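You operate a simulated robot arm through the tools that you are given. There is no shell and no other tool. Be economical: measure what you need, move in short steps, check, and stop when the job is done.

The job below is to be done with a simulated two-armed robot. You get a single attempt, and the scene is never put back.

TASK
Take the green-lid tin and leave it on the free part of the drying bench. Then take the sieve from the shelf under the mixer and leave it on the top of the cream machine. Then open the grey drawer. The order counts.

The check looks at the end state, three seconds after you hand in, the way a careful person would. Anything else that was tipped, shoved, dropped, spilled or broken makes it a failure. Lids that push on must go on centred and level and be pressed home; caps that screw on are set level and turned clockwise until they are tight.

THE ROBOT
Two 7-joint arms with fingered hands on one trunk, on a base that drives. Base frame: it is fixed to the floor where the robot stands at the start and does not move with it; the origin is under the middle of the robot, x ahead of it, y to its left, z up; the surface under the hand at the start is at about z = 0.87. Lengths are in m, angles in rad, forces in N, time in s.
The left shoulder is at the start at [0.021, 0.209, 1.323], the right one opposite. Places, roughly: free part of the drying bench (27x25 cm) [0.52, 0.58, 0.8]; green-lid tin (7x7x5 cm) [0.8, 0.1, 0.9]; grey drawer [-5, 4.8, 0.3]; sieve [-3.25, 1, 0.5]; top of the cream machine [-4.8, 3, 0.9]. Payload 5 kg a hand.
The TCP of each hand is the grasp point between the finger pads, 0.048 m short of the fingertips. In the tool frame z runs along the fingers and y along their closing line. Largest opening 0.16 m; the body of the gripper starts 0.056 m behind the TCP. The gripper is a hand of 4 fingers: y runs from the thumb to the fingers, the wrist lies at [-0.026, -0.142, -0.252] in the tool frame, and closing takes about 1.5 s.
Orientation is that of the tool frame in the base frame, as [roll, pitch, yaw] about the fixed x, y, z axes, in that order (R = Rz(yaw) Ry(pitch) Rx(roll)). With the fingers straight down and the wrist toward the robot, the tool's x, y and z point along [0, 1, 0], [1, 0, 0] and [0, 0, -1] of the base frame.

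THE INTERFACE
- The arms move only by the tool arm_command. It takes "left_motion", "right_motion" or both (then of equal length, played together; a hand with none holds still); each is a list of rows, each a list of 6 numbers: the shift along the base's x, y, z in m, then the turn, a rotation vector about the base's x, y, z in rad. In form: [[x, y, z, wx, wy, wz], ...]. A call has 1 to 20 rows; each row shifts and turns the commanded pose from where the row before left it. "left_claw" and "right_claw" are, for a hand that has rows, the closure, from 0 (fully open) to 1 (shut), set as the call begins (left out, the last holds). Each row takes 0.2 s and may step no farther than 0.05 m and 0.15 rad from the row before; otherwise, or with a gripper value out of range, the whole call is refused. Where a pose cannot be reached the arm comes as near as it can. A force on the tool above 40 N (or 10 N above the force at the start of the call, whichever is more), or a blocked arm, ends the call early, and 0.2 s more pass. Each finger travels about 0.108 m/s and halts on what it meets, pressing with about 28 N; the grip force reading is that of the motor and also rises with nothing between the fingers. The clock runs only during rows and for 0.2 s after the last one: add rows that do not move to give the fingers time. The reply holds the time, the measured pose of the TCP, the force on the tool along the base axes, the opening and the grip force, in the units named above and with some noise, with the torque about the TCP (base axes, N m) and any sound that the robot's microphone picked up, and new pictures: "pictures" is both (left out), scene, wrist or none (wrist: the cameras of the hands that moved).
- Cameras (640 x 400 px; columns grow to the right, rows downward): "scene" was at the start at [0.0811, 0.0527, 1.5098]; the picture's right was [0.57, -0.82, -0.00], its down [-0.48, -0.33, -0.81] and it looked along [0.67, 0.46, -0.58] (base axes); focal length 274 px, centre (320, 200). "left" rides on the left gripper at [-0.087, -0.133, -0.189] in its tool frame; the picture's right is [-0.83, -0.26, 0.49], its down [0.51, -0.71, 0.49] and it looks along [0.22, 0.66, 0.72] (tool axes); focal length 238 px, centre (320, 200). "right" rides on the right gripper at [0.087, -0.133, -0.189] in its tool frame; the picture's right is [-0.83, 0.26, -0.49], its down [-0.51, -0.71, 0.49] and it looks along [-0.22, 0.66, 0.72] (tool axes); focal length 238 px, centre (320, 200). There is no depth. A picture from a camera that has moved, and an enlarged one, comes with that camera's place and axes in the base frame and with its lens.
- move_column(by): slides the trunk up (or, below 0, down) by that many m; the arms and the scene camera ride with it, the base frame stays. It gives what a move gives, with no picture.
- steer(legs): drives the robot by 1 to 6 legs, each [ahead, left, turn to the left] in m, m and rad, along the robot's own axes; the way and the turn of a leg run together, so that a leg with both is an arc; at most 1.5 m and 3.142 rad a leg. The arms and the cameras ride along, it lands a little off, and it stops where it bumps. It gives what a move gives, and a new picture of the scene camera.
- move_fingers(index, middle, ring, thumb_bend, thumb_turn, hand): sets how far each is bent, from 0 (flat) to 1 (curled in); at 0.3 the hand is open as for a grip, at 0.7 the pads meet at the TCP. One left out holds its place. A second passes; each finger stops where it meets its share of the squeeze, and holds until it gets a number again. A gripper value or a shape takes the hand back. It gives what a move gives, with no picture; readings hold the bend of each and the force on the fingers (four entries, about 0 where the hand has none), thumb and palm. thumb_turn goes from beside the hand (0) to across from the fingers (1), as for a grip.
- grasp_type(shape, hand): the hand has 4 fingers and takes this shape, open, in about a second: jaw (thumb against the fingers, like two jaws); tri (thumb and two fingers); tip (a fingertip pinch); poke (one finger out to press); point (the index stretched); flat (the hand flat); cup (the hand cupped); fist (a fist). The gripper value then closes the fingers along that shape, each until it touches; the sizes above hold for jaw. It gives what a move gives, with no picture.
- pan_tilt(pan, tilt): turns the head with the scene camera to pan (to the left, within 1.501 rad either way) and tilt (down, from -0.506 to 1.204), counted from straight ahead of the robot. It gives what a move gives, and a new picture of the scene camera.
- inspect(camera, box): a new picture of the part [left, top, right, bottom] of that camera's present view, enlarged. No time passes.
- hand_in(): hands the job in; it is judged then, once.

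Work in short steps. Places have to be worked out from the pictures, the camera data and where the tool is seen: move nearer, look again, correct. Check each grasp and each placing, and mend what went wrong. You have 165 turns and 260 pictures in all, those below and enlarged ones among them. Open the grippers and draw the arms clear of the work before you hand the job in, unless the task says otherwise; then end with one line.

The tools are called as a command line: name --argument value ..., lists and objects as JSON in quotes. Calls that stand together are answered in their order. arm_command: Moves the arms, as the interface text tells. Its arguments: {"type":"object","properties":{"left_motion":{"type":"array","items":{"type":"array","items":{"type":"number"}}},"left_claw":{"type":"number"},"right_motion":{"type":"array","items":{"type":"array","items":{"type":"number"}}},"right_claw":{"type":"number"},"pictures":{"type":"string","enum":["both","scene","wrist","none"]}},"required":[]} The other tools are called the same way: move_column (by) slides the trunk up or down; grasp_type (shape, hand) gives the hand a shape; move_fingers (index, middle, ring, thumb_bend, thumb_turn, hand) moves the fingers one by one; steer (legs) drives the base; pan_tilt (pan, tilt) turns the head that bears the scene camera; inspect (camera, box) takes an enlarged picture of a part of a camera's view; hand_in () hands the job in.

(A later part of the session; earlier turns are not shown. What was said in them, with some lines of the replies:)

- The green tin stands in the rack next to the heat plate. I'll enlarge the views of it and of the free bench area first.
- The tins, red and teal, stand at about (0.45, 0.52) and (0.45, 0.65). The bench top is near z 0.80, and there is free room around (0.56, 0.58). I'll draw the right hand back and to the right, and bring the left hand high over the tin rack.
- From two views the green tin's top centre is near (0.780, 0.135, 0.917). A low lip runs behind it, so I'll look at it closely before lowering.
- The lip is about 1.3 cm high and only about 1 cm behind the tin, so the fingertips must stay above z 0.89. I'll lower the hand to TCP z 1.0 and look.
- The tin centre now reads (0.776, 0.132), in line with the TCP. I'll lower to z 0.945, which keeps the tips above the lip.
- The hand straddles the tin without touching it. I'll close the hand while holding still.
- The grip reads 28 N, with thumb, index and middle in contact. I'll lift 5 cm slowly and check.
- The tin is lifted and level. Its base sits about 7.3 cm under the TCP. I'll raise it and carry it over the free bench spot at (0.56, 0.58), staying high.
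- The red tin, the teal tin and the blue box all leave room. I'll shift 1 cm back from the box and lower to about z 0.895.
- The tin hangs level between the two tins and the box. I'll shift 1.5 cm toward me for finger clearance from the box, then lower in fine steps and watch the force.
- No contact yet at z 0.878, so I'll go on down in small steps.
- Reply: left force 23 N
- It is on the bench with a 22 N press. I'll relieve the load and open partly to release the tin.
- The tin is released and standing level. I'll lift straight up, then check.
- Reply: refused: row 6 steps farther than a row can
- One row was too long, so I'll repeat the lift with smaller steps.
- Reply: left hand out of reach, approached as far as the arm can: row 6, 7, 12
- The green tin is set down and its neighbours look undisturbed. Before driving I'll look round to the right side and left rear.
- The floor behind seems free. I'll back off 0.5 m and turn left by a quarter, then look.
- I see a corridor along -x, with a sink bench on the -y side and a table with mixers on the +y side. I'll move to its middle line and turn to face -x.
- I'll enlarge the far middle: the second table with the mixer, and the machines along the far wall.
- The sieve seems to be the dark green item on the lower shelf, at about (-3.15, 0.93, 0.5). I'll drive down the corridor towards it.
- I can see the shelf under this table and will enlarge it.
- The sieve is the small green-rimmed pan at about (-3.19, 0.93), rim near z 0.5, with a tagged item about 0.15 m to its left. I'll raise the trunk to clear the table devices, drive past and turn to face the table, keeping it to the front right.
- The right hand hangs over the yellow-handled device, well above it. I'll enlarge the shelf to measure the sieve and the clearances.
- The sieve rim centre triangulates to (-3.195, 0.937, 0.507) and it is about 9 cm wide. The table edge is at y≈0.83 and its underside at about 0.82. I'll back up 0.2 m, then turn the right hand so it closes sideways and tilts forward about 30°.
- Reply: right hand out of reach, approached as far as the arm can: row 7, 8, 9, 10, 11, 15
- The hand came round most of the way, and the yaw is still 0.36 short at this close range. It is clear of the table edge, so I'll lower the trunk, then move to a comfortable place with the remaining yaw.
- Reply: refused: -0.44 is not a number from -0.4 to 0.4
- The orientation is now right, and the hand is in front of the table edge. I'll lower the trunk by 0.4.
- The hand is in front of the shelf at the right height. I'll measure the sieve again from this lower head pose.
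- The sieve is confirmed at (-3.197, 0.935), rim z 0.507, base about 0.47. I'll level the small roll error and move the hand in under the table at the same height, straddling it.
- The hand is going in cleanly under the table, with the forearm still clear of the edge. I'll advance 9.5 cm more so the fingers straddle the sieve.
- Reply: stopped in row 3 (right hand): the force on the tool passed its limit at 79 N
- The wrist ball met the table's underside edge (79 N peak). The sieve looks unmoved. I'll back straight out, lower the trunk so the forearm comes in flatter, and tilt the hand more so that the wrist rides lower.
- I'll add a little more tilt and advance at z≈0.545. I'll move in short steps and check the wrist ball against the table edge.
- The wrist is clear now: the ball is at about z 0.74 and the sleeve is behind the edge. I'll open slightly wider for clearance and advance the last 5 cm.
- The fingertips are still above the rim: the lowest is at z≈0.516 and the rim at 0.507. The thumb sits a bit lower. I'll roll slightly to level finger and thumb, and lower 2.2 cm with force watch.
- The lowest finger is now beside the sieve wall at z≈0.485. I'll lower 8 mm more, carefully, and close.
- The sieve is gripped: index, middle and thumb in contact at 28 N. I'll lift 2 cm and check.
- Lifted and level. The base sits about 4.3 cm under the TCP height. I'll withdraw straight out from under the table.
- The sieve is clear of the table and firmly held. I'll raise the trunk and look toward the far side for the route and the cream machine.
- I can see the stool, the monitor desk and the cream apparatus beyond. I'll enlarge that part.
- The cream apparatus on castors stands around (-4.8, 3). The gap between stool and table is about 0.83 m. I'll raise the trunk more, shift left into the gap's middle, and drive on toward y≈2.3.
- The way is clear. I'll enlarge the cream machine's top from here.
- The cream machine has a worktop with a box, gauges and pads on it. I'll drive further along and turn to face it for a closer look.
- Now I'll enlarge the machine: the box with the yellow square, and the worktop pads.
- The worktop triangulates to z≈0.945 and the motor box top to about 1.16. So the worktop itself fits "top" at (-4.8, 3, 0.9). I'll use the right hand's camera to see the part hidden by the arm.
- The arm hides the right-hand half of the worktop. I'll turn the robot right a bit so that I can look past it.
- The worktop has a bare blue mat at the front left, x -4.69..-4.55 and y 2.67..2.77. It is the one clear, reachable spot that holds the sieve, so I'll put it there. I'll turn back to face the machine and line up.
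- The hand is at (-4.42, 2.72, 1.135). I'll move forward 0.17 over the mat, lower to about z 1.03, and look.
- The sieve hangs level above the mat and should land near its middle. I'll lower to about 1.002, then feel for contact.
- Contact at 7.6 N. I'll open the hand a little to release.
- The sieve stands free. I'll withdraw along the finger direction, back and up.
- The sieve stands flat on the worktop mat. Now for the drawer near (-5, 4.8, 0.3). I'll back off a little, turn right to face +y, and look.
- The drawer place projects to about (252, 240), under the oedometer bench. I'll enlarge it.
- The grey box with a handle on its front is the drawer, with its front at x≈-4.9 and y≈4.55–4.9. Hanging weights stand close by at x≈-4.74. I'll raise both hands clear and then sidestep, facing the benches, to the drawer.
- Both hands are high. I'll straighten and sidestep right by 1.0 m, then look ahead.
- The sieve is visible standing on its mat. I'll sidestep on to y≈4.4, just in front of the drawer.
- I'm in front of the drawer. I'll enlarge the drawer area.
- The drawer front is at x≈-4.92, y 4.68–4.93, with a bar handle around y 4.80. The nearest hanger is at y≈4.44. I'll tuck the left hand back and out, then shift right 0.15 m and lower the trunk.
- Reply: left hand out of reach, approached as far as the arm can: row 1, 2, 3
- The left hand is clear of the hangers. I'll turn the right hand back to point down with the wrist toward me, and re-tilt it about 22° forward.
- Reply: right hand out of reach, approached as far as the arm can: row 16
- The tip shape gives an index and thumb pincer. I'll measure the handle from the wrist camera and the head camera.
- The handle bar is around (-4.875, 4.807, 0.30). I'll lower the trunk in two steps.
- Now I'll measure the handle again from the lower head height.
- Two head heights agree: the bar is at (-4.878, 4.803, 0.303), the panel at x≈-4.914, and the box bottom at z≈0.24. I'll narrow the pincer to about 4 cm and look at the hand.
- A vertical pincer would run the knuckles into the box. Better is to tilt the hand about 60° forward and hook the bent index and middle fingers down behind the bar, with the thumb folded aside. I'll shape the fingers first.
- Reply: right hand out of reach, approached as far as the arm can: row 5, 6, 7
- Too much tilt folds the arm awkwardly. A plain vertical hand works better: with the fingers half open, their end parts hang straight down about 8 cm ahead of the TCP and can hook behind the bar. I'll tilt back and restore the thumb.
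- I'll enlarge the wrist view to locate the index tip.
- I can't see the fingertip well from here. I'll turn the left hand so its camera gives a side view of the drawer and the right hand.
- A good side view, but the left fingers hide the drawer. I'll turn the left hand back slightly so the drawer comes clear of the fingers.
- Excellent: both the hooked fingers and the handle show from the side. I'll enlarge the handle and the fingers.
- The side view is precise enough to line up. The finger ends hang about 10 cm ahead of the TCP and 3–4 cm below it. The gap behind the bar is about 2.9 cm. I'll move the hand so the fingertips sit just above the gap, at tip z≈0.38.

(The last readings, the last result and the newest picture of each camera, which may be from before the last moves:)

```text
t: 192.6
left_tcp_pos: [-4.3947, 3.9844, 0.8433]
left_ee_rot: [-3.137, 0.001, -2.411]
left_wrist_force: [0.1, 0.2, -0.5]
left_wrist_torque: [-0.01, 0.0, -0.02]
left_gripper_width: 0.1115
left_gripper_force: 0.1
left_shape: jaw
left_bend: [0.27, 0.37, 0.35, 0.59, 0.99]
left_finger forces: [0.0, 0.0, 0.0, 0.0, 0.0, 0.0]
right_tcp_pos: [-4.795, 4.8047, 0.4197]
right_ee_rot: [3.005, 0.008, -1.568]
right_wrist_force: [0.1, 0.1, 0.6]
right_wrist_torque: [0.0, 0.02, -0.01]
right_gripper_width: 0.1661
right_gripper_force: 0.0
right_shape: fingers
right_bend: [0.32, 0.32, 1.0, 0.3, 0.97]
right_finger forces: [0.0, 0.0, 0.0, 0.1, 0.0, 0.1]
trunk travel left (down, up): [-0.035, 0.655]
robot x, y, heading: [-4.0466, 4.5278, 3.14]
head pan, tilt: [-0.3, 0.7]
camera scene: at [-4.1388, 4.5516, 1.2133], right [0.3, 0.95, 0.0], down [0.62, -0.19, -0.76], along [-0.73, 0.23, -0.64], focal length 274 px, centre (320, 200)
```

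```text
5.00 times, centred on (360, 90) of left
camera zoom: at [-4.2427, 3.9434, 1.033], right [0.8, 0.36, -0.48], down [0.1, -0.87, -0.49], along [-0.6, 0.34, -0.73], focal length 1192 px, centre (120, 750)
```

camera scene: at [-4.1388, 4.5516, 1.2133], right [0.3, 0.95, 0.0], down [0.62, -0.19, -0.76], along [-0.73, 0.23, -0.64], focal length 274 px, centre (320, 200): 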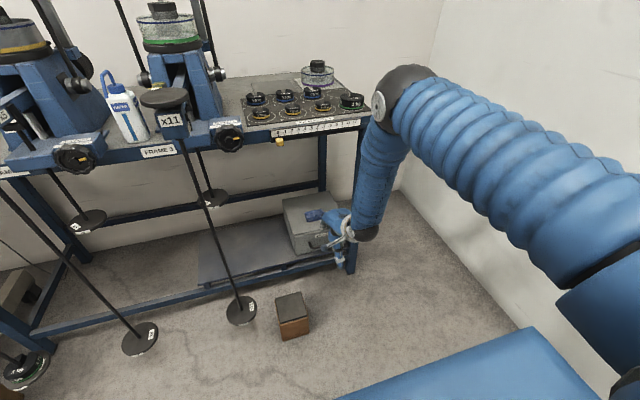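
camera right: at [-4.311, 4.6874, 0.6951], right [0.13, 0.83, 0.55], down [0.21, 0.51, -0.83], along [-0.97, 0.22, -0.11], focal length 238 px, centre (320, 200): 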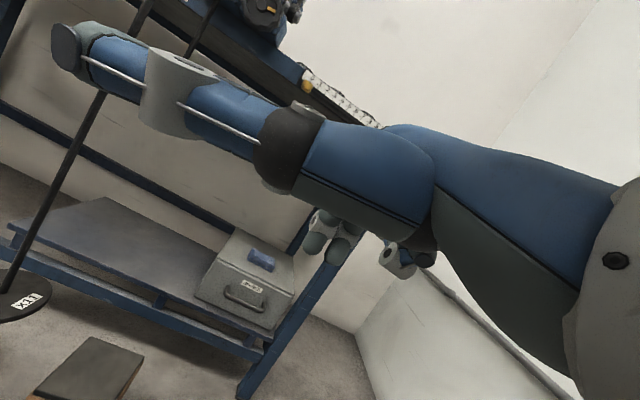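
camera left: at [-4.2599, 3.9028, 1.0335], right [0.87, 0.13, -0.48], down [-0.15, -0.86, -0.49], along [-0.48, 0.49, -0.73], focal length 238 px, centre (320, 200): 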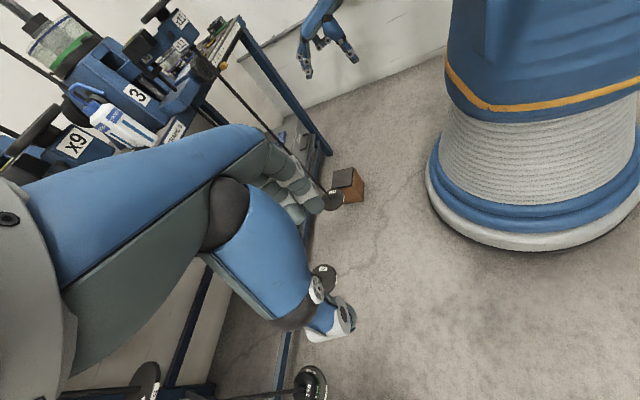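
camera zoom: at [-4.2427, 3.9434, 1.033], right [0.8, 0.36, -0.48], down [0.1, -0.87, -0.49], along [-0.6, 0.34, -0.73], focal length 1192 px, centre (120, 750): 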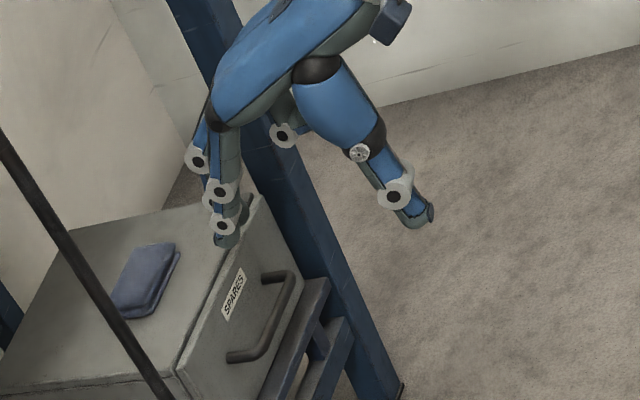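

The fingertips are above the box front, a little short of the gap. I'll check the head camera for sideways alignment.

inspect --camera "scene" --box '[280, 185, 380, 275]'

inspect --camera "right" --box '[200, 110, 420, 330]'

```text
4.44 times, centred on (330, 230) of scene
camera zoom: at [-4.1388, 4.5516, 1.2133], right [0.3, 0.95, 0.0], down [0.62, -0.19, -0.76], along [-0.73, 0.23, -0.64], focal length 1220 px, centre (276, 67)
```

zoom: 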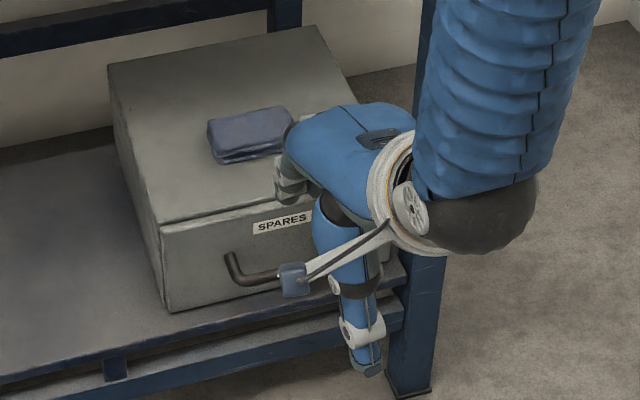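

```text
1.82 times, centred on (310, 220) of right
camera zoom: at [-4.6381, 4.7178, 0.588], right [-0.19, 0.83, 0.52], down [0.63, 0.51, -0.58], along [-0.75, 0.22, -0.63], focal length 433 px, centre (338, 164)
```

zoom: 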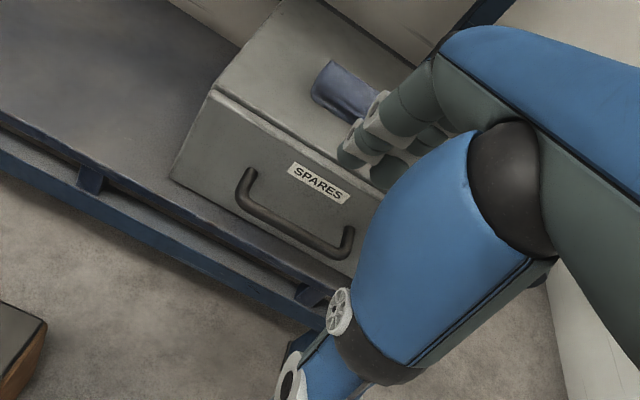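

Sideways the fingers line up with the middle of the handle. I'll move 2.3 cm forward and go down 5 cm toward the gap, then check from the side.

arm_command --right_motion '[[-0.012, 0, 0, 0, 0, 0], [-0.011, 0, 0, 0, 0, 0], [0, 0, -0.015, 0, 0, 0], [0, 0, -0.015, 0, 0, 0], [0, 0, -0.015, 0, 0, 0], [0, 0, 0, 0, 0, 0]]' --pictures "none"

inspect --camera "left" --box '[320, 70, 390, 130]'

inspect --camera "right" --box '[240, 130, 380, 270]'

```text
t: 193.9
left_tcp_pos: [-4.3947, 3.984, 0.8431]
left_ee_rot: [-3.137, 0.0, -2.411]
left_wrist_force: [-0.2, 1.2, 0.8]
left_wrist_torque: [-0.01, 0.01, 0.0]
left_gripper_width: 0.1117
left_gripper_force: 0.0
left_shape: jaw
left_bend: [0.27, 0.37, 0.35, 0.59, 0.99]
left_finger forces: [0.0, 0.0, 0.0, 0.0, 0.0, 0.0]
right_tcp_pos: [-4.8191, 4.8056, 0.3776]
right_ee_rot: [3.004, 0.009, -1.565]
right_wrist_force: [8.6, -0.6, 12.6]
right_wrist_torque: [-0.03, 0.94, 0.02]
right_gripper_width: 0.1661
right_gripper_force: 7.0
right_shape: fingers
right_bend: [0.32, 0.33, 1.0, 0.3, 0.97]
right_finger forces: [8.7, 5.7, 0.0, 0.0, 0.1, 0.1]
trunk travel left (down, up): [-0.035, 0.655]
robot x, y, heading: [-4.0464, 4.5241, 3.143]
head pan, tilt: [-0.3, 0.7]
```

```text
6.67 times, centred on (355, 100) of left
camera zoom: at [-4.2419, 3.9432, 1.0331], right [0.8, 0.36, -0.48], down [0.1, -0.87, -0.49], along [-0.6, 0.34, -0.73], focal length 1589 px, centre (87, 867)
```

zoom: 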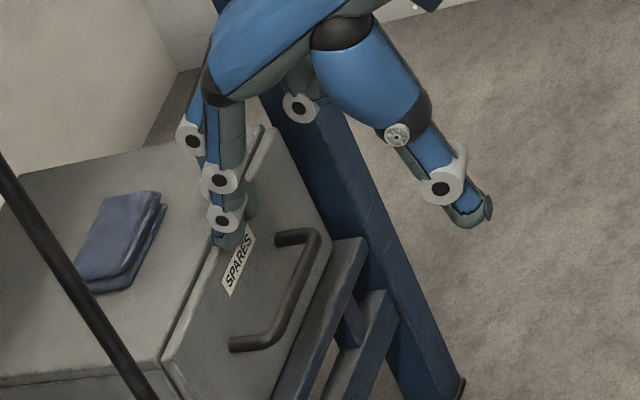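

```text
2.86 times, centred on (310, 200) of right
camera zoom: at [-4.6602, 4.7184, 0.5444], right [-0.19, 0.83, 0.53], down [0.63, 0.51, -0.58], along [-0.75, 0.22, -0.62], focal length 681 px, centre (349, 200)
```

zoom: 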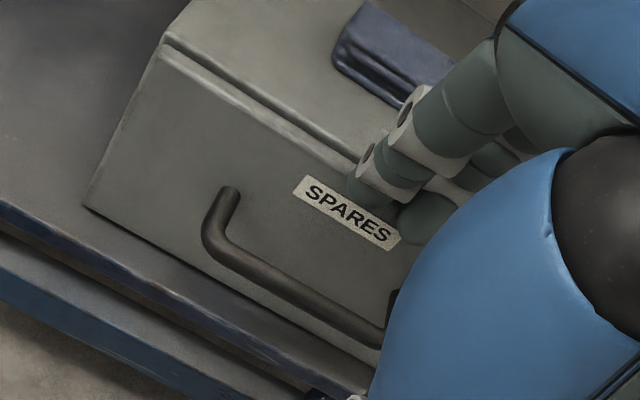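

The tips touched the top edge of the drawer front (12 N). I'll raise, move back 1.1 cm, and lower again.

arm_command --right_motion '[[0, 0, 0.015, 0, 0, 0], [0, 0, 0.01, 0, 0, 0], [0.011, 0, 0, 0, 0, 0], [0, 0, -0.012, 0, 0, 0], [0, 0, -0.013, 0, 0, 0], [0, 0, -0.01, 0, 0, 0], [0, 0, 0, 0, 0, 0]]' --pictures "none"

inspect --camera "left" --box '[320, 70, 390, 130]'

```text
t: 195.6
left_tcp_pos: [-4.395, 3.9858, 0.8419]
left_ee_rot: [-3.136, 0.001, -2.413]
left_wrist_force: [-0.2, -0.5, 0.0]
left_wrist_torque: [0.01, 0.0, -0.02]
left_gripper_width: 0.1119
left_gripper_force: 0.1
left_shape: jaw
left_bend: [0.27, 0.37, 0.35, 0.59, 0.99]
left_finger forces: [0.1, 0.0, 0.0, 0.0, 0.0, 0.1]
right_tcp_pos: [-4.8068, 4.8059, 0.3665]
right_ee_rot: [3.006, 0.01, -1.566]
right_wrist_force: [-0.2, -0.3, -1.3]
right_wrist_torque: [0.0, 0.0, 0.03]
right_gripper_width: 0.1666
right_gripper_force: 0.1
right_shape: fingers
right_bend: [0.32, 0.32, 1.0, 0.3, 0.97]
right_finger forces: [0.1, 0.0, 0.1, 0.0, 0.1, 0.0]
trunk travel left (down, up): [-0.035, 0.655]
robot x, y, heading: [-4.0469, 4.5208, 3.139]
head pan, tilt: [-0.3, 0.7]
```

```text
6.67 times, centred on (355, 100) of left
camera zoom: at [-4.2429, 3.9434, 1.0329], right [0.8, 0.36, -0.48], down [0.1, -0.87, -0.49], along [-0.6, 0.34, -0.73], focal length 1589 px, centre (87, 867)
```

zoom: 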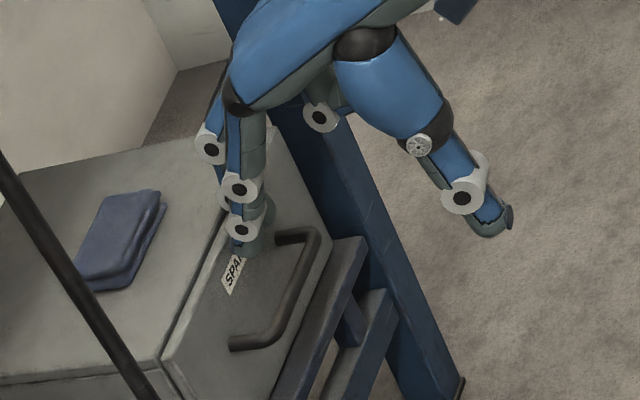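

No contact now. The allowed centre for the fingers lies between these two tries, so I'll go 6 mm forward and then lower gently.

arm_command --right_motion '[[-0.006, 0, 0, 0, 0, 0], [0, 0, -0.01, 0, 0, 0], [0, 0, -0.01, 0, 0, 0], [0, 0, 0, 0, 0, 0]]' --pictures "none"

inspect --camera "left" --box '[320, 70, 390, 130]'

```text
t: 196.3
left_tcp_pos: [-4.3947, 3.9846, 0.8424]
left_ee_rot: [-3.138, 0.0, -2.415]
left_wrist_force: [-0.4, -0.1, 0.2]
left_wrist_torque: [-0.05, -0.05, -0.01]
left_gripper_width: 0.1117
left_gripper_force: 0.0
left_shape: jaw
left_bend: [0.27, 0.37, 0.35, 0.59, 0.99]
left_finger forces: [0.0, 0.0, 0.1, 0.0, 0.0, 0.1]
right_tcp_pos: [-4.8142, 4.806, 0.3569]
right_ee_rot: [2.994, 0.009, -1.567]
right_wrist_force: [25.2, -2.4, 29.5]
right_wrist_torque: [0.5, 2.7, -0.19]
right_gripper_width: 0.1645
right_gripper_force: 19.9
right_shape: fingers
right_bend: [0.33, 0.34, 1.0, 0.3, 0.97]
right_finger forces: [1.8, 37.5, 0.1, 0.0, 0.1, 0.0]
trunk travel left (down, up): [-0.035, 0.655]
robot x, y, heading: [-4.044, 4.5223, 3.139]
head pan, tilt: [-0.3, 0.7]
stopped in row 3 (right hand): the force on the tool passed its limit at 49 N (the readings are from after the stop); the commanded pose is now the measured one
```

```text
6.67 times, centred on (355, 100) of left
camera zoom: at [-4.2414, 3.9434, 1.0333], right [0.8, 0.36, -0.49], down [0.09, -0.87, -0.49], along [-0.6, 0.34, -0.72], focal length 1589 px, centre (87, 867)
```

zoom: 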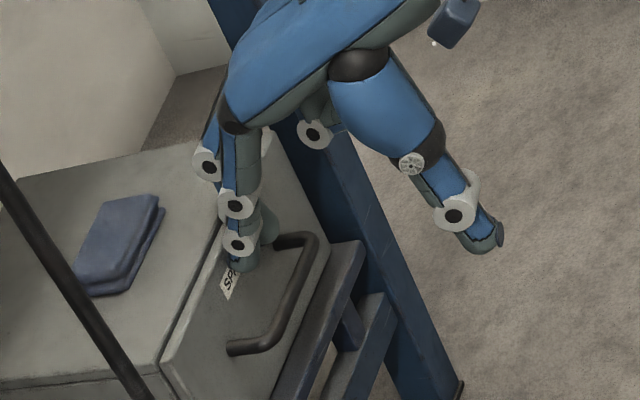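

Only the middle finger, which reaches further forward, is touching the drawer front. I'll raise, curl it in, and hook with the index alone.

arm_command --right_motion '[[0.002, 0, 0.015, 0, 0, 0], [0, 0, 0.015, 0, 0, 0], [0, 0, 0.015, 0, 0, 0], [0, 0, 0, 0, 0, 0]]' --pictures "none"

move_fingers --hand "right" --index 0.32 --middle 1.0

arm_command --right_motion '[[0, 0.008, -0.015, 0, 0, 0], [0, 0, -0.015, 0, 0, 0], [0, 0, -0.015, 0, 0, 0], [0, 0, -0.01, 0, 0, 0], [0, 0, 0, 0, 0, 0]]' --pictures "none"

inspect --camera "left" --box '[320, 70, 390, 130]'

inspect --camera "right" --box '[220, 130, 380, 290]'

```text
t: 197.3
left_tcp_pos: [-4.3953, 3.9846, 0.8422]
left_ee_rot: [-3.136, 0.002, -2.411]
left_wrist_force: [0.1, -0.3, -0.2]
left_wrist_torque: [-0.02, -0.02, -0.03]
left_gripper_width: 0.112
left_gripper_force: 0.2
left_shape: jaw
left_bend: [0.27, 0.37, 0.35, 0.59, 0.99]
left_finger forces: [0.1, 0.0, 0.1, 0.0, 0.0, 0.0]
right_tcp_pos: [-4.8133, 4.8069, 0.3986]
right_ee_rot: [3.001, 0.008, -1.565]
right_wrist_force: [0.5, -0.2, 0.4]
right_wrist_torque: [0.01, 0.02, -0.01]
right_gripper_width: 0.1662
right_gripper_force: 0.1
right_shape: fingers
right_bend: [0.32, 0.32, 1.0, 0.3, 0.97]
right_finger forces: [0.0, 0.0, 0.1, 0.0, 0.1, 0.0]
trunk travel left (down, up): [-0.035, 0.655]
robot x, y, heading: [-4.0461, 4.5258, 3.138]
head pan, tilt: [-0.3, 0.7]
```

```text
t: 198.3
left_tcp_pos: [-4.3962, 3.9848, 0.8419]
left_ee_rot: [-3.136, 0.001, -2.411]
left_wrist_force: [0.3, 0.1, 0.5]
left_wrist_torque: [-0.02, 0.01, 0.02]
left_gripper_width: 0.1117
left_gripper_force: 0.1
left_shape: jaw
left_bend: [0.27, 0.37, 0.35, 0.59, 0.99]
left_finger forces: [0.0, 0.0, 0.0, 0.0, 0.0, 0.1]
right_tcp_pos: [-4.8147, 4.8065, 0.3986]
right_ee_rot: [2.999, 0.007, -1.567]
right_wrist_force: [0.5, -0.8, -0.4]
right_wrist_torque: [0.03, 0.03, 0.02]
right_gripper_width: 0.1662
right_gripper_force: 0.0
right_shape: fingers
right_bend: [0.32, 1.0, 1.0, 0.3, 0.97]
right_finger forces: [0.1, 0.1, 0.0, 0.1, 0.0, 0.1]
trunk travel left (down, up): [-0.035, 0.655]
robot x, y, heading: [-4.0431, 4.5225, 3.141]
head pan, tilt: [-0.3, 0.7]
```

```text
t: 199.5
left_tcp_pos: [-4.3955, 3.9852, 0.843]
left_ee_rot: [-3.135, 0.001, -2.411]
left_wrist_force: [0.2, -0.2, 0.3]
left_wrist_torque: [0.01, -0.02, 0.0]
left_gripper_width: 0.1117
left_gripper_force: 0.0
left_shape: jaw
left_bend: [0.27, 0.37, 0.35, 0.59, 0.99]
left_finger forces: [0.0, 0.0, 0.0, 0.0, 0.1, 0.0]
right_tcp_pos: [-4.8147, 4.8134, 0.3425]
right_ee_rot: [3.0, 0.009, -1.566]
right_wrist_force: [0.1, 0.6, -0.4]
right_wrist_torque: [0.02, -0.05, 0.05]
right_gripper_width: 0.1656
right_gripper_force: 0.6
right_shape: fingers
right_bend: [0.32, 1.0, 1.0, 0.3, 0.97]
right_finger forces: [0.9, 0.0, 0.1, 0.0, 0.0, 0.1]
trunk travel left (down, up): [-0.035, 0.655]
robot x, y, heading: [-4.0481, 4.5237, 3.141]
head pan, tilt: [-0.3, 0.7]
```

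```text
6.67 times, centred on (355, 100) of left
camera zoom: at [-4.2432, 3.9436, 1.0329], right [0.8, 0.36, -0.48], down [0.1, -0.87, -0.49], along [-0.6, 0.34, -0.73], focal length 1589 px, centre (87, 867)
```

zoom: 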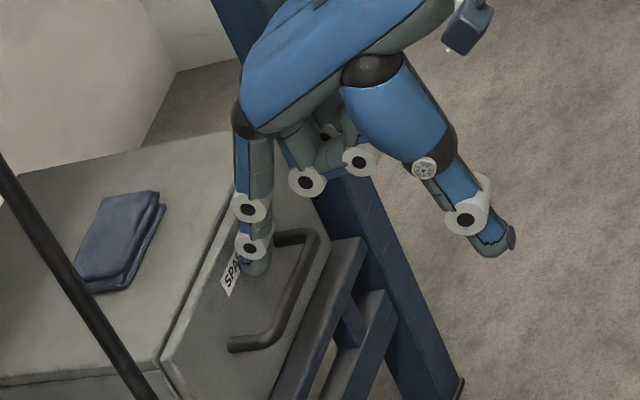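

```text
2.50 times, centred on (300, 210) of right
camera zoom: at [-4.6549, 4.7259, 0.5096], right [-0.19, 0.83, 0.53], down [0.63, 0.51, -0.58], along [-0.75, 0.22, -0.62], focal length 596 px, centre (370, 175)
```

zoom: 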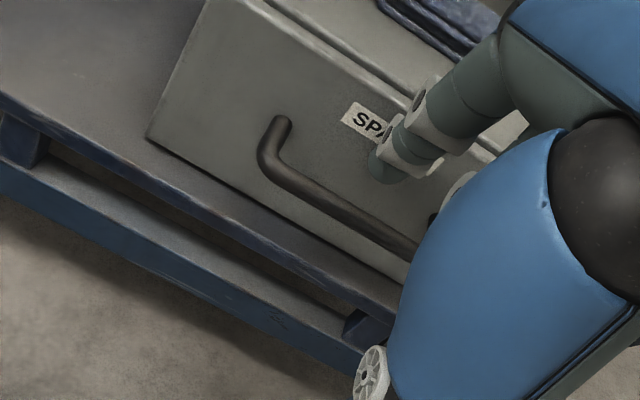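

The index runs freely just in front of the panel. I'll ease back 2 mm and lower 3 cm more to pass behind the bar.

arm_command --right_motion '[[0.002, 0, -0.01, 0, 0, 0], [0, 0, -0.01, 0, 0, 0], [0, 0, -0.01, 0, 0, 0], [0, 0, 0, 0, 0, 0]]' --pictures "none"

inspect --camera "left" --box '[330, 80, 390, 130]'

inspect --camera "right" --box '[240, 130, 360, 250]'

```text
t: 200.5
left_tcp_pos: [-4.3961, 3.9838, 0.842]
left_ee_rot: [-3.136, 0.004, -2.413]
left_wrist_force: [0.1, 0.6, -0.3]
left_wrist_torque: [-0.01, -0.03, -0.01]
left_gripper_width: 0.1119
left_gripper_force: 0.0
left_shape: jaw
left_bend: [0.27, 0.37, 0.35, 0.59, 0.99]
left_finger forces: [0.0, 0.0, 0.0, 0.1, 0.0, 0.1]
right_tcp_pos: [-4.8109, 4.8128, 0.3135]
right_ee_rot: [3.001, 0.007, -1.566]
right_wrist_force: [-0.2, -0.5, 0.5]
right_wrist_torque: [0.01, 0.03, 0.0]
right_gripper_width: 0.1666
right_gripper_force: 0.1
right_shape: fingers
right_bend: [0.32, 1.0, 1.0, 0.3, 0.97]
right_finger forces: [0.2, 0.0, 0.0, 0.1, 0.0, 0.0]
trunk travel left (down, up): [-0.035, 0.655]
robot x, y, heading: [-4.0468, 4.5252, 3.14]
head pan, tilt: [-0.3, 0.7]
```

```text
8.00 times, centred on (360, 105) of left
camera zoom: at [-4.2432, 3.9437, 1.0329], right [0.8, 0.36, -0.48], down [0.1, -0.87, -0.49], along [-0.6, 0.34, -0.73], focal length 1907 px, centre (0, 960)
```

zoom: 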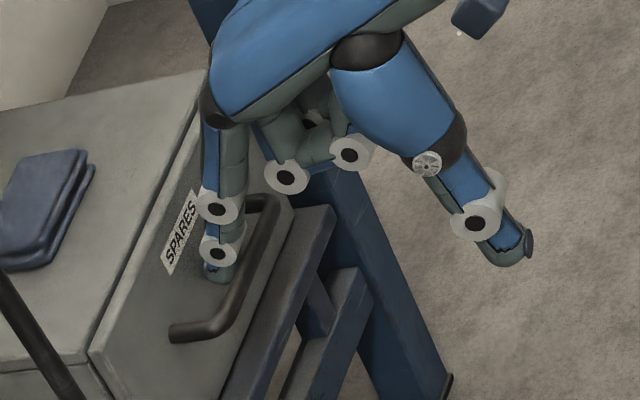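

```text
3.33 times, centred on (300, 190) of right
camera zoom: at [-4.6521, 4.726, 0.4796], right [-0.19, 0.83, 0.53], down [0.63, 0.51, -0.58], along [-0.75, 0.22, -0.62], focal length 794 px, centre (387, 233)
```

zoom: 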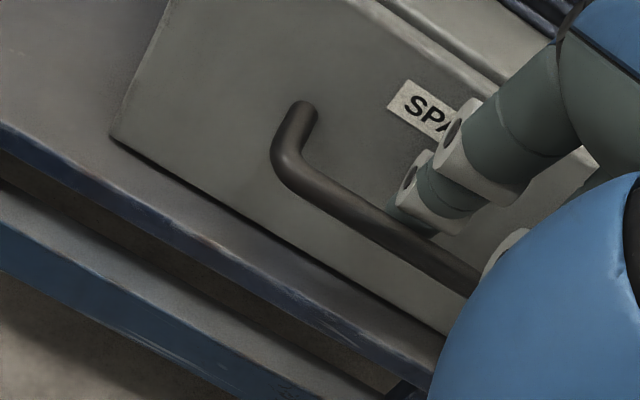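

The fingertip is now behind the bar with no contact. I'll go 1.2 cm lower, then pull 2 cm toward me and see the response.

arm_command --right_motion '[[0, 0, -0.006, 0, 0, 0], [0, 0, -0.006, 0, 0, 0], [0.006, 0, 0, 0, 0, 0], [0.007, 0, 0, 0, 0, 0], [0.007, 0, 0, 0, 0, 0], [0, 0, 0, 0, 0, 0]]' --pictures "none"

inspect --camera "left" --box '[330, 80, 390, 130]'

```text
t: 201.9
left_tcp_pos: [-4.3937, 3.9851, 0.8427]
left_ee_rot: [-3.139, -0.002, -2.411]
left_wrist_force: [0.1, -1.1, -0.1]
left_wrist_torque: [0.04, 0.06, 0.0]
left_gripper_width: 0.1117
left_gripper_force: 0.2
left_shape: jaw
left_bend: [0.27, 0.37, 0.35, 0.59, 0.99]
left_finger forces: [0.1, 0.1, 0.1, 0.0, 0.0, 0.0]
right_tcp_pos: [-4.7927, 4.8144, 0.3039]
right_ee_rot: [2.997, 0.006, -1.566]
right_wrist_force: [-0.2, -4.1, 18.1]
right_wrist_torque: [-0.24, 1.32, 0.18]
right_gripper_width: 0.1706
right_gripper_force: 13.0
right_shape: fingers
right_bend: [0.29, 1.0, 1.0, 0.3, 0.97]
right_finger forces: [26.2, 0.0, 0.0, 0.1, 0.0, 0.0]
trunk travel left (down, up): [-0.035, 0.655]
robot x, y, heading: [-4.0443, 4.5203, 3.141]
head pan, tilt: [-0.3, 0.7]
```

```text
8.00 times, centred on (360, 105) of left
camera zoom: at [-4.2421, 3.9432, 1.033], right [0.8, 0.36, -0.48], down [0.1, -0.87, -0.49], along [-0.6, 0.34, -0.73], focal length 1907 px, centre (0, 960)
```

zoom: 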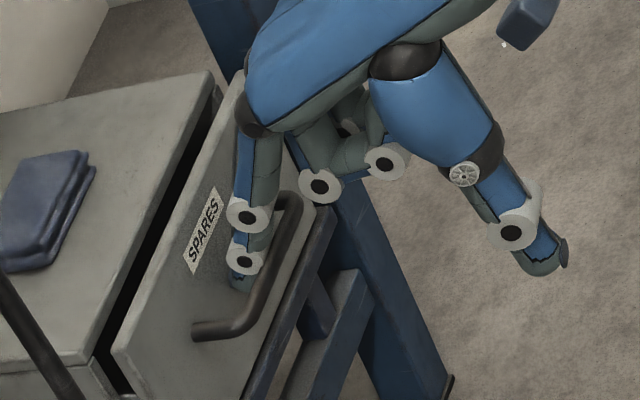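

The drawer is sliding out, with a dark gap showing behind its front. I'll ease up 3 mm and keep pulling slowly.

arm_command --right_motion '[[0.006, 0, 0.003, 0, 0, 0], [0.012, 0, 0, 0, 0, 0], [0.012, 0, 0, 0, 0, 0], [0.012, 0, 0, 0, 0, 0], [0.012, 0, 0, 0, 0, 0], [0.012, 0, 0, 0, 0, 0], [0, 0, 0, 0, 0, 0]]' --pictures "none"

inspect --camera "left" --box '[310, 60, 430, 150]'

```text
t: 203.5
left_tcp_pos: [-4.3941, 3.9845, 0.8419]
left_ee_rot: [-3.137, 0.003, -2.411]
left_wrist_force: [0.0, 0.3, 0.1]
left_wrist_torque: [-0.01, 0.0, -0.02]
left_gripper_width: 0.1117
left_gripper_force: 0.1
left_shape: jaw
left_bend: [0.27, 0.37, 0.35, 0.59, 0.99]
left_finger forces: [0.0, 0.1, 0.1, 0.0, 0.0, 0.0]
right_tcp_pos: [-4.7248, 4.8144, 0.3044]
right_ee_rot: [3.0, 0.01, -1.569]
right_wrist_force: [0.4, -1.3, 6.8]
right_wrist_torque: [-0.12, 0.48, 0.08]
right_gripper_width: 0.1674
right_gripper_force: 6.7
right_shape: fingers
right_bend: [0.32, 1.0, 1.0, 0.3, 0.97]
right_finger forces: [12.4, 0.0, 0.0, 0.2, 0.1, 0.1]
trunk travel left (down, up): [-0.035, 0.655]
robot x, y, heading: [-4.0451, 4.5227, 3.143]
head pan, tilt: [-0.3, 0.7]
```

```text
4.44 times, centred on (370, 105) of left
camera zoom: at [-4.2428, 3.9435, 1.0329], right [0.8, 0.36, -0.48], down [0.1, -0.87, -0.49], along [-0.6, 0.34, -0.73], focal length 1059 px, centre (98, 622)
```

zoom: 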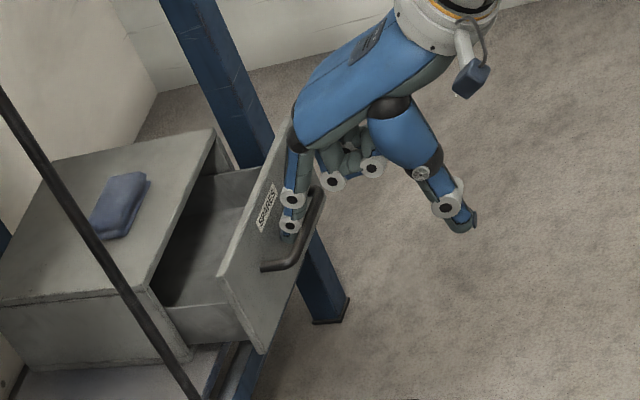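

The drawer is about 9 cm open and the pouch is undisturbed. I'll pull on another 9 cm.

arm_command --right_motion '[[0.012, 0, 0, 0, 0, 0], [0.013, 0, 0, 0, 0, 0], [0.013, 0, 0, 0, 0, 0], [0.013, 0, 0, 0, 0, 0], [0.013, 0, 0, 0, 0, 0], [0.013, 0, 0, 0, 0, 0], [0.013, 0, 0, 0, 0, 0], [0, 0, 0, 0, 0, 0]]' --pictures "none"

inspect --camera "left" --box '[310, 40, 470, 160]'

```text
t: 205.3
left_tcp_pos: [-4.3952, 3.9853, 0.8422]
left_ee_rot: [-3.138, 0.003, -2.412]
left_wrist_force: [1.4, -0.4, 0.0]
left_wrist_torque: [-0.01, -0.03, 0.0]
left_gripper_width: 0.1118
left_gripper_force: 0.0
left_shape: jaw
left_bend: [0.27, 0.37, 0.35, 0.59, 0.99]
left_finger forces: [0.0, 0.0, 0.1, 0.1, 0.1, 0.0]
right_tcp_pos: [-4.6336, 4.8134, 0.3047]
right_ee_rot: [3.0, 0.008, -1.568]
right_wrist_force: [0.6, -0.1, 7.8]
right_wrist_torque: [-0.08, 0.54, 0.03]
right_gripper_width: 0.1673
right_gripper_force: 5.9
right_shape: fingers
right_bend: [0.32, 1.0, 1.0, 0.3, 0.97]
right_finger forces: [12.4, 0.0, 0.0, 0.0, 0.0, 0.1]
trunk travel left (down, up): [-0.035, 0.655]
robot x, y, heading: [-4.0435, 4.5257, 3.134]
head pan, tilt: [-0.3, 0.7]
```

```text
3.33 times, centred on (390, 100) of left
camera zoom: at [-4.2429, 3.9435, 1.0329], right [0.8, 0.36, -0.48], down [0.1, -0.87, -0.49], along [-0.6, 0.34, -0.73], focal length 794 px, centre (87, 533)
```

zoom: 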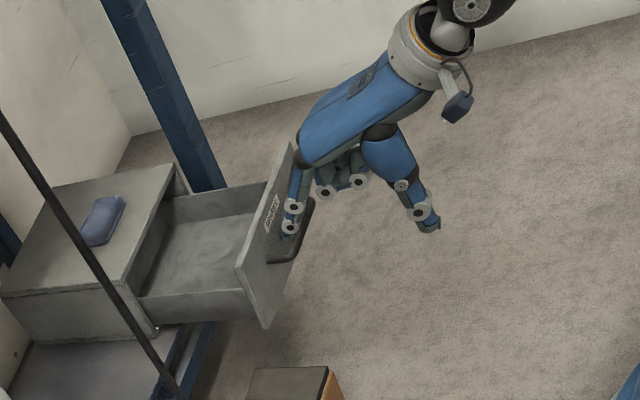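

About 18 cm is out of a box roughly 24 cm deep. I'll pull gently a little more to find the stop.

arm_command --right_motion '[[0.008, 0, 0, 0, 0, 0], [0.008, 0, 0, 0, 0, 0], [0.008, 0, 0, 0, 0, 0], [0, 0, 0, 0, 0, 0]]' --pictures "none"

inspect --camera "left" --box '[310, 40, 470, 160]'

```text
t: 206.3
left_tcp_pos: [-4.395, 3.9854, 0.8417]
left_ee_rot: [-3.137, 0.0, -2.413]
left_wrist_force: [-0.5, 0.5, -0.7]
left_wrist_torque: [-0.05, -0.02, 0.0]
left_gripper_width: 0.1115
left_gripper_force: 0.0
left_shape: jaw
left_bend: [0.27, 0.37, 0.35, 0.59, 0.99]
left_finger forces: [0.1, 0.1, 0.0, 0.0, 0.0, 0.0]
right_tcp_pos: [-4.61, 4.8134, 0.3055]
right_ee_rot: [3.001, 0.009, -1.567]
right_wrist_force: [-3.5, -0.7, 3.3]
right_wrist_torque: [-0.08, 0.19, -0.02]
right_gripper_width: 0.1693
right_gripper_force: 5.6
right_shape: fingers
right_bend: [0.31, 1.0, 1.0, 0.3, 0.97]
right_finger forces: [10.8, 0.1, 0.0, 0.0, 0.0, 0.0]
trunk travel left (down, up): [-0.035, 0.655]
robot x, y, heading: [-4.0488, 4.5216, 3.141]
head pan, tilt: [-0.3, 0.7]
```

```text
3.33 times, centred on (390, 100) of left
camera zoom: at [-4.243, 3.9436, 1.0329], right [0.8, 0.36, -0.48], down [0.1, -0.87, -0.49], along [-0.6, 0.34, -0.73], focal length 794 px, centre (87, 533)
```

zoom: 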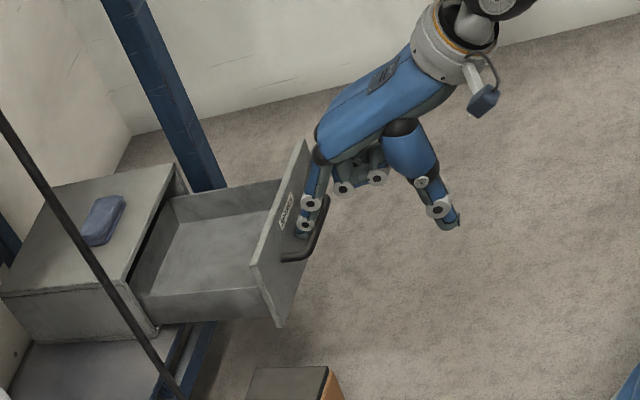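

The resistance is rising, so the drawer is at its stop, about 20 cm out. I'll ease the finger off the bar by 7 mm and lift straight out.

arm_command --right_motion '[[-0.007, 0, 0, 0, 0, 0], [0, 0, 0.01, 0, 0, 0], [0, 0, 0.015, 0, 0, 0], [0, 0, 0.02, 0, 0, 0], [0, 0, 0.03, 0, 0, 0], [0, 0, 0.03, 0, 0, 0], [0.02, 0, 0.03, 0, 0, 0], [0, 0, 0, 0, 0, 0]]' --pictures "scene"

inspect --camera "left" --box '[300, 20, 480, 170]'

```text
t: 208.1
left_tcp_pos: [-4.3952, 3.9844, 0.8429]
left_ee_rot: [-3.137, 0.001, -2.414]
left_wrist_force: [0.0, -0.4, -0.4]
left_wrist_torque: [0.02, 0.01, -0.01]
left_gripper_width: 0.1118
left_gripper_force: 0.0
left_shape: jaw
left_bend: [0.27, 0.37, 0.35, 0.59, 0.99]
left_finger forces: [0.0, 0.1, 0.0, 0.0, 0.1, 0.0]
right_tcp_pos: [-4.598, 4.8126, 0.439]
right_ee_rot: [3.0, 0.01, -1.566]
right_wrist_force: [0.2, -0.8, -0.4]
right_wrist_torque: [0.02, 0.0, 0.02]
right_gripper_width: 0.1664
right_gripper_force: 0.1
right_shape: fingers
right_bend: [0.32, 1.0, 1.0, 0.3, 0.97]
right_finger forces: [0.1, 0.0, 0.1, 0.1, 0.0, 0.1]
trunk travel left (down, up): [-0.035, 0.655]
robot x, y, heading: [-4.049, 4.524, 3.137]
head pan, tilt: [-0.3, 0.7]
camera scene: at [-4.1386, 4.5518, 1.2132], right [0.3, 0.95, 0.0], down [0.62, -0.19, -0.76], along [-0.73, 0.23, -0.64], focal length 274 px, centre (320, 200)
```

scene: 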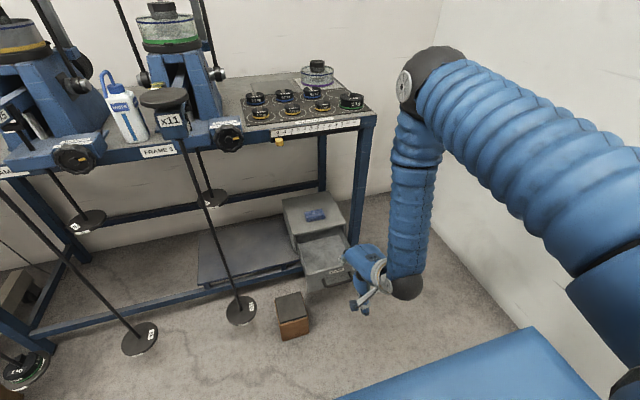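

```text
2.67 times, centred on (390, 95) of left
camera zoom: at [-4.2432, 3.9437, 1.0329], right [0.8, 0.36, -0.48], down [0.1, -0.87, -0.49], along [-0.6, 0.34, -0.73], focal length 636 px, centre (133, 480)
```

zoom: 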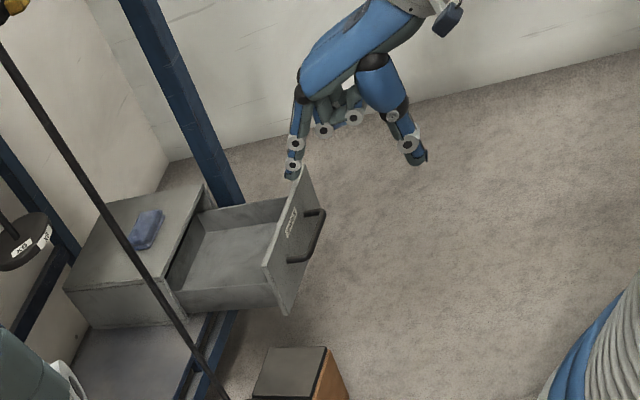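

The drawer stays open and nothing nearby has moved. I'll lift the right hand clear, open it, and check the sieve from here.

arm_command --right_motion '[[0.005, 0, 0.04, 0, 0, 0], [0.005, 0, 0.04, 0, 0, 0], [0.005, 0, 0.04, 0, 0, 0], [0.005, 0, 0.04, 0, 0, 0], [0, 0, 0.04, 0, 0, 0], [0, 0, 0, 0, 0, 0]]' --pictures "none"

grasp_type --hand "right" --shape "jaw"

move_column --by 0.4

pan_tilt --pan 0.9 --tilt 0.5

```text
t: 209.5
left_tcp_pos: [-4.3956, 3.984, 0.8425]
left_ee_rot: [-3.138, 0.001, -2.414]
left_wrist_force: [-0.2, 0.6, -0.3]
left_wrist_torque: [-0.02, -0.02, 0.02]
left_gripper_width: 0.1119
left_gripper_force: 0.1
left_shape: jaw
left_bend: [0.27, 0.37, 0.35, 0.59, 0.99]
left_finger forces: [0.0, 0.0, 0.0, 0.0, 0.1, 0.0]
right_tcp_pos: [-4.5786, 4.8135, 0.6395]
right_ee_rot: [3.001, 0.008, -1.567]
right_wrist_force: [0.3, 0.2, 0.3]
right_wrist_torque: [-0.01, -0.02, -0.04]
right_gripper_width: 0.1662
right_gripper_force: 0.1
right_shape: fingers
right_bend: [0.32, 1.0, 1.0, 0.3, 0.97]
right_finger forces: [0.1, 0.1, 0.1, 0.1, 0.0, 0.0]
trunk travel left (down, up): [-0.035, 0.655]
robot x, y, heading: [-4.0485, 4.5277, 3.141]
head pan, tilt: [-0.3, 0.7]
```

```text
t: 210.4
left_tcp_pos: [-4.3954, 3.9852, 0.8422]
left_ee_rot: [-3.135, 0.002, -2.411]
left_wrist_force: [0.4, 0.7, 0.4]
left_wrist_torque: [0.01, -0.04, -0.01]
left_gripper_width: 0.1115
left_gripper_force: 0.1
left_shape: jaw
left_bend: [0.27, 0.37, 0.35, 0.59, 0.99]
left_finger forces: [0.0, 0.0, 0.1, 0.0, 0.0, 0.0]
right_tcp_pos: [-4.5797, 4.8133, 0.6389]
right_ee_rot: [3.0, 0.009, -1.567]
right_wrist_force: [-0.3, 0.8, -0.6]
right_wrist_torque: [0.02, -0.02, 0.04]
right_gripper_width: 0.1597
right_gripper_force: 0.1
right_shape: jaw
right_bend: [0.3, 0.3, 0.3, 0.3, 0.97]
right_finger forces: [0.0, 0.0, 0.0, 0.1, 0.0, 0.1]
trunk travel left (down, up): [-0.035, 0.655]
robot x, y, heading: [-4.0441, 4.5227, 3.143]
head pan, tilt: [-0.3, 0.7]
```

```text
t: 214.2
left_tcp_pos: [-4.3953, 3.9859, 1.2428]
left_ee_rot: [-3.136, 0.001, -2.412]
left_wrist_force: [-0.7, 0.2, -0.4]
left_wrist_torque: [-0.01, -0.03, 0.0]
left_gripper_width: 0.112
left_gripper_force: 0.0
left_shape: jaw
left_bend: [0.27, 0.37, 0.35, 0.59, 0.99]
left_finger forces: [0.0, 0.0, 0.1, 0.0, 0.0, 0.0]
right_tcp_pos: [-4.5789, 4.8131, 1.0389]
right_ee_rot: [3.001, 0.009, -1.566]
right_wrist_force: [-0.8, 0.4, 0.7]
right_wrist_torque: [0.0, 0.02, 0.02]
right_gripper_width: 0.16
right_gripper_force: 0.0
right_shape: jaw
right_bend: [0.3, 0.3, 0.3, 0.3, 0.97]
right_finger forces: [0.0, 0.1, 0.0, 0.1, 0.0, 0.0]
trunk travel left (down, up): [-0.435, 0.255]
robot x, y, heading: [-4.0425, 4.523, 3.141]
head pan, tilt: [-0.3, 0.7]
```

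```text
t: 215.6
left_tcp_pos: [-4.3959, 3.9844, 1.2427]
left_ee_rot: [-3.137, 0.0, -2.414]
left_wrist_force: [-0.8, -0.2, 0.6]
left_wrist_torque: [0.03, 0.03, 0.0]
left_gripper_width: 0.1119
left_gripper_force: 0.0
left_shape: jaw
left_bend: [0.27, 0.37, 0.35, 0.59, 0.99]
left_finger forces: [0.0, 0.0, 0.0, 0.1, 0.0, 0.0]
right_tcp_pos: [-4.5787, 4.8128, 1.0381]
right_ee_rot: [3.002, 0.01, -1.566]
right_wrist_force: [-0.7, 0.3, -0.5]
right_wrist_torque: [0.03, 0.02, -0.01]
right_gripper_width: 0.1599
right_gripper_force: 0.0
right_shape: jaw
right_bend: [0.3, 0.3, 0.3, 0.3, 0.97]
right_finger forces: [0.0, 0.1, 0.1, 0.1, 0.0, 0.0]
trunk travel left (down, up): [-0.435, 0.255]
robot x, y, heading: [-4.0422, 4.5263, 3.138]
head pan, tilt: [0.901, 0.499]
camera scene: at [-4.1143, 4.4553, 1.6309], right [-0.78, 0.62, 0.0], down [0.3, 0.37, -0.88], along [-0.55, -0.69, -0.48], focal length 274 px, centre (320, 200)
```

scene: 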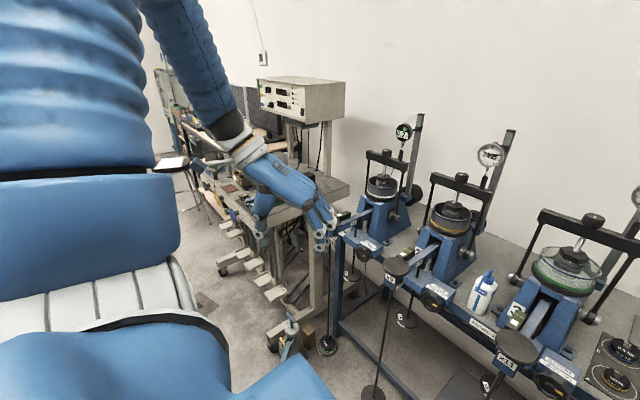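

The arms are clear. I'll open the left gripper fully and take a last look at the drawer.

arm_command --left_motion '[[0.02, 0, 0.02, 0, 0, 0], [0, 0, 0, 0, 0, 0], [0, 0, 0, 0, 0, 0]]' --left_claw 0.0 --pictures "none"

pan_tilt --pan -0.2 --tilt 0.85

```text
t: 216.4
left_tcp_pos: [-4.3742, 3.984, 1.2625]
left_ee_rot: [-3.137, 0.0, -2.412]
left_wrist_force: [0.0, 0.3, 0.5]
left_wrist_torque: [-0.05, -0.01, 0.0]
left_gripper_width: 0.1596
left_gripper_force: 0.1
left_shape: jaw
left_bend: [0.3, 0.3, 0.3, 0.3, 0.98]
left_finger forces: [0.0, 0.0, 0.1, 0.0, 0.0, 0.0]
right_tcp_pos: [-4.5799, 4.813, 1.039]
right_ee_rot: [3.0, 0.01, -1.568]
right_wrist_force: [0.2, 0.5, -0.3]
right_wrist_torque: [-0.03, 0.02, 0.0]
right_gripper_width: 0.1599
right_gripper_force: 0.0
right_shape: jaw
right_bend: [0.3, 0.3, 0.3, 0.3, 0.97]
right_finger forces: [0.0, 0.1, 0.0, 0.0, 0.0, 0.1]
trunk travel left (down, up): [-0.435, 0.255]
robot x, y, heading: [-4.0434, 4.5201, 3.138]
head pan, tilt: [0.901, 0.499]
```

```text
t: 217.8
left_tcp_pos: [-4.3743, 3.9837, 1.2626]
left_ee_rot: [-3.136, 0.002, -2.413]
left_wrist_force: [-0.1, 0.7, 0.3]
left_wrist_torque: [-0.01, -0.02, -0.01]
left_gripper_width: 0.1598
left_gripper_force: 0.1
left_shape: jaw
left_bend: [0.3, 0.3, 0.3, 0.3, 0.98]
left_finger forces: [0.0, 0.1, 0.0, 0.0, 0.0, 0.0]
right_tcp_pos: [-4.5798, 4.8138, 1.0394]
right_ee_rot: [3.0, 0.009, -1.566]
right_wrist_force: [0.9, -0.2, -0.5]
right_wrist_torque: [-0.02, -0.02, -0.01]
right_gripper_width: 0.1596
right_gripper_force: 0.0
right_shape: jaw
right_bend: [0.3, 0.3, 0.3, 0.3, 0.97]
right_finger forces: [0.0, 0.0, 0.0, 0.0, 0.0, 0.0]
trunk travel left (down, up): [-0.435, 0.255]
robot x, y, heading: [-4.0437, 4.5212, 3.142]
head pan, tilt: [-0.201, 0.85]
camera scene: at [-4.1343, 4.542, 1.601], right [0.2, 0.98, 0.0], down [0.74, -0.15, -0.66], along [-0.65, 0.13, -0.75], focal length 274 px, centre (320, 200)
```

scene: 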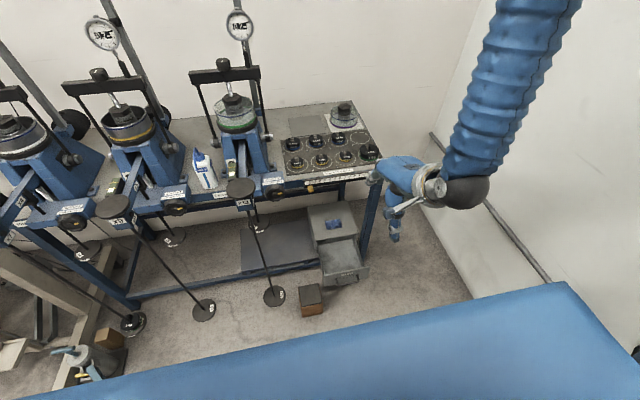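

The drawer is open, the tin and the sieve are in place, both hands are open and clear, and the surroundings look undisturbed. I'm handing in.

hand_in

```text
The job is handed in.
```

All three parts were done in order: the green-lid tin is on the free part of the drying bench, the sieve is on the blue mat on the cream machine's worktop, and the grey drawer is open about 20 cm. While fetching the sieve, the right wrist knocked the underside of the prep table once (79 N peak); I saw nothing move.
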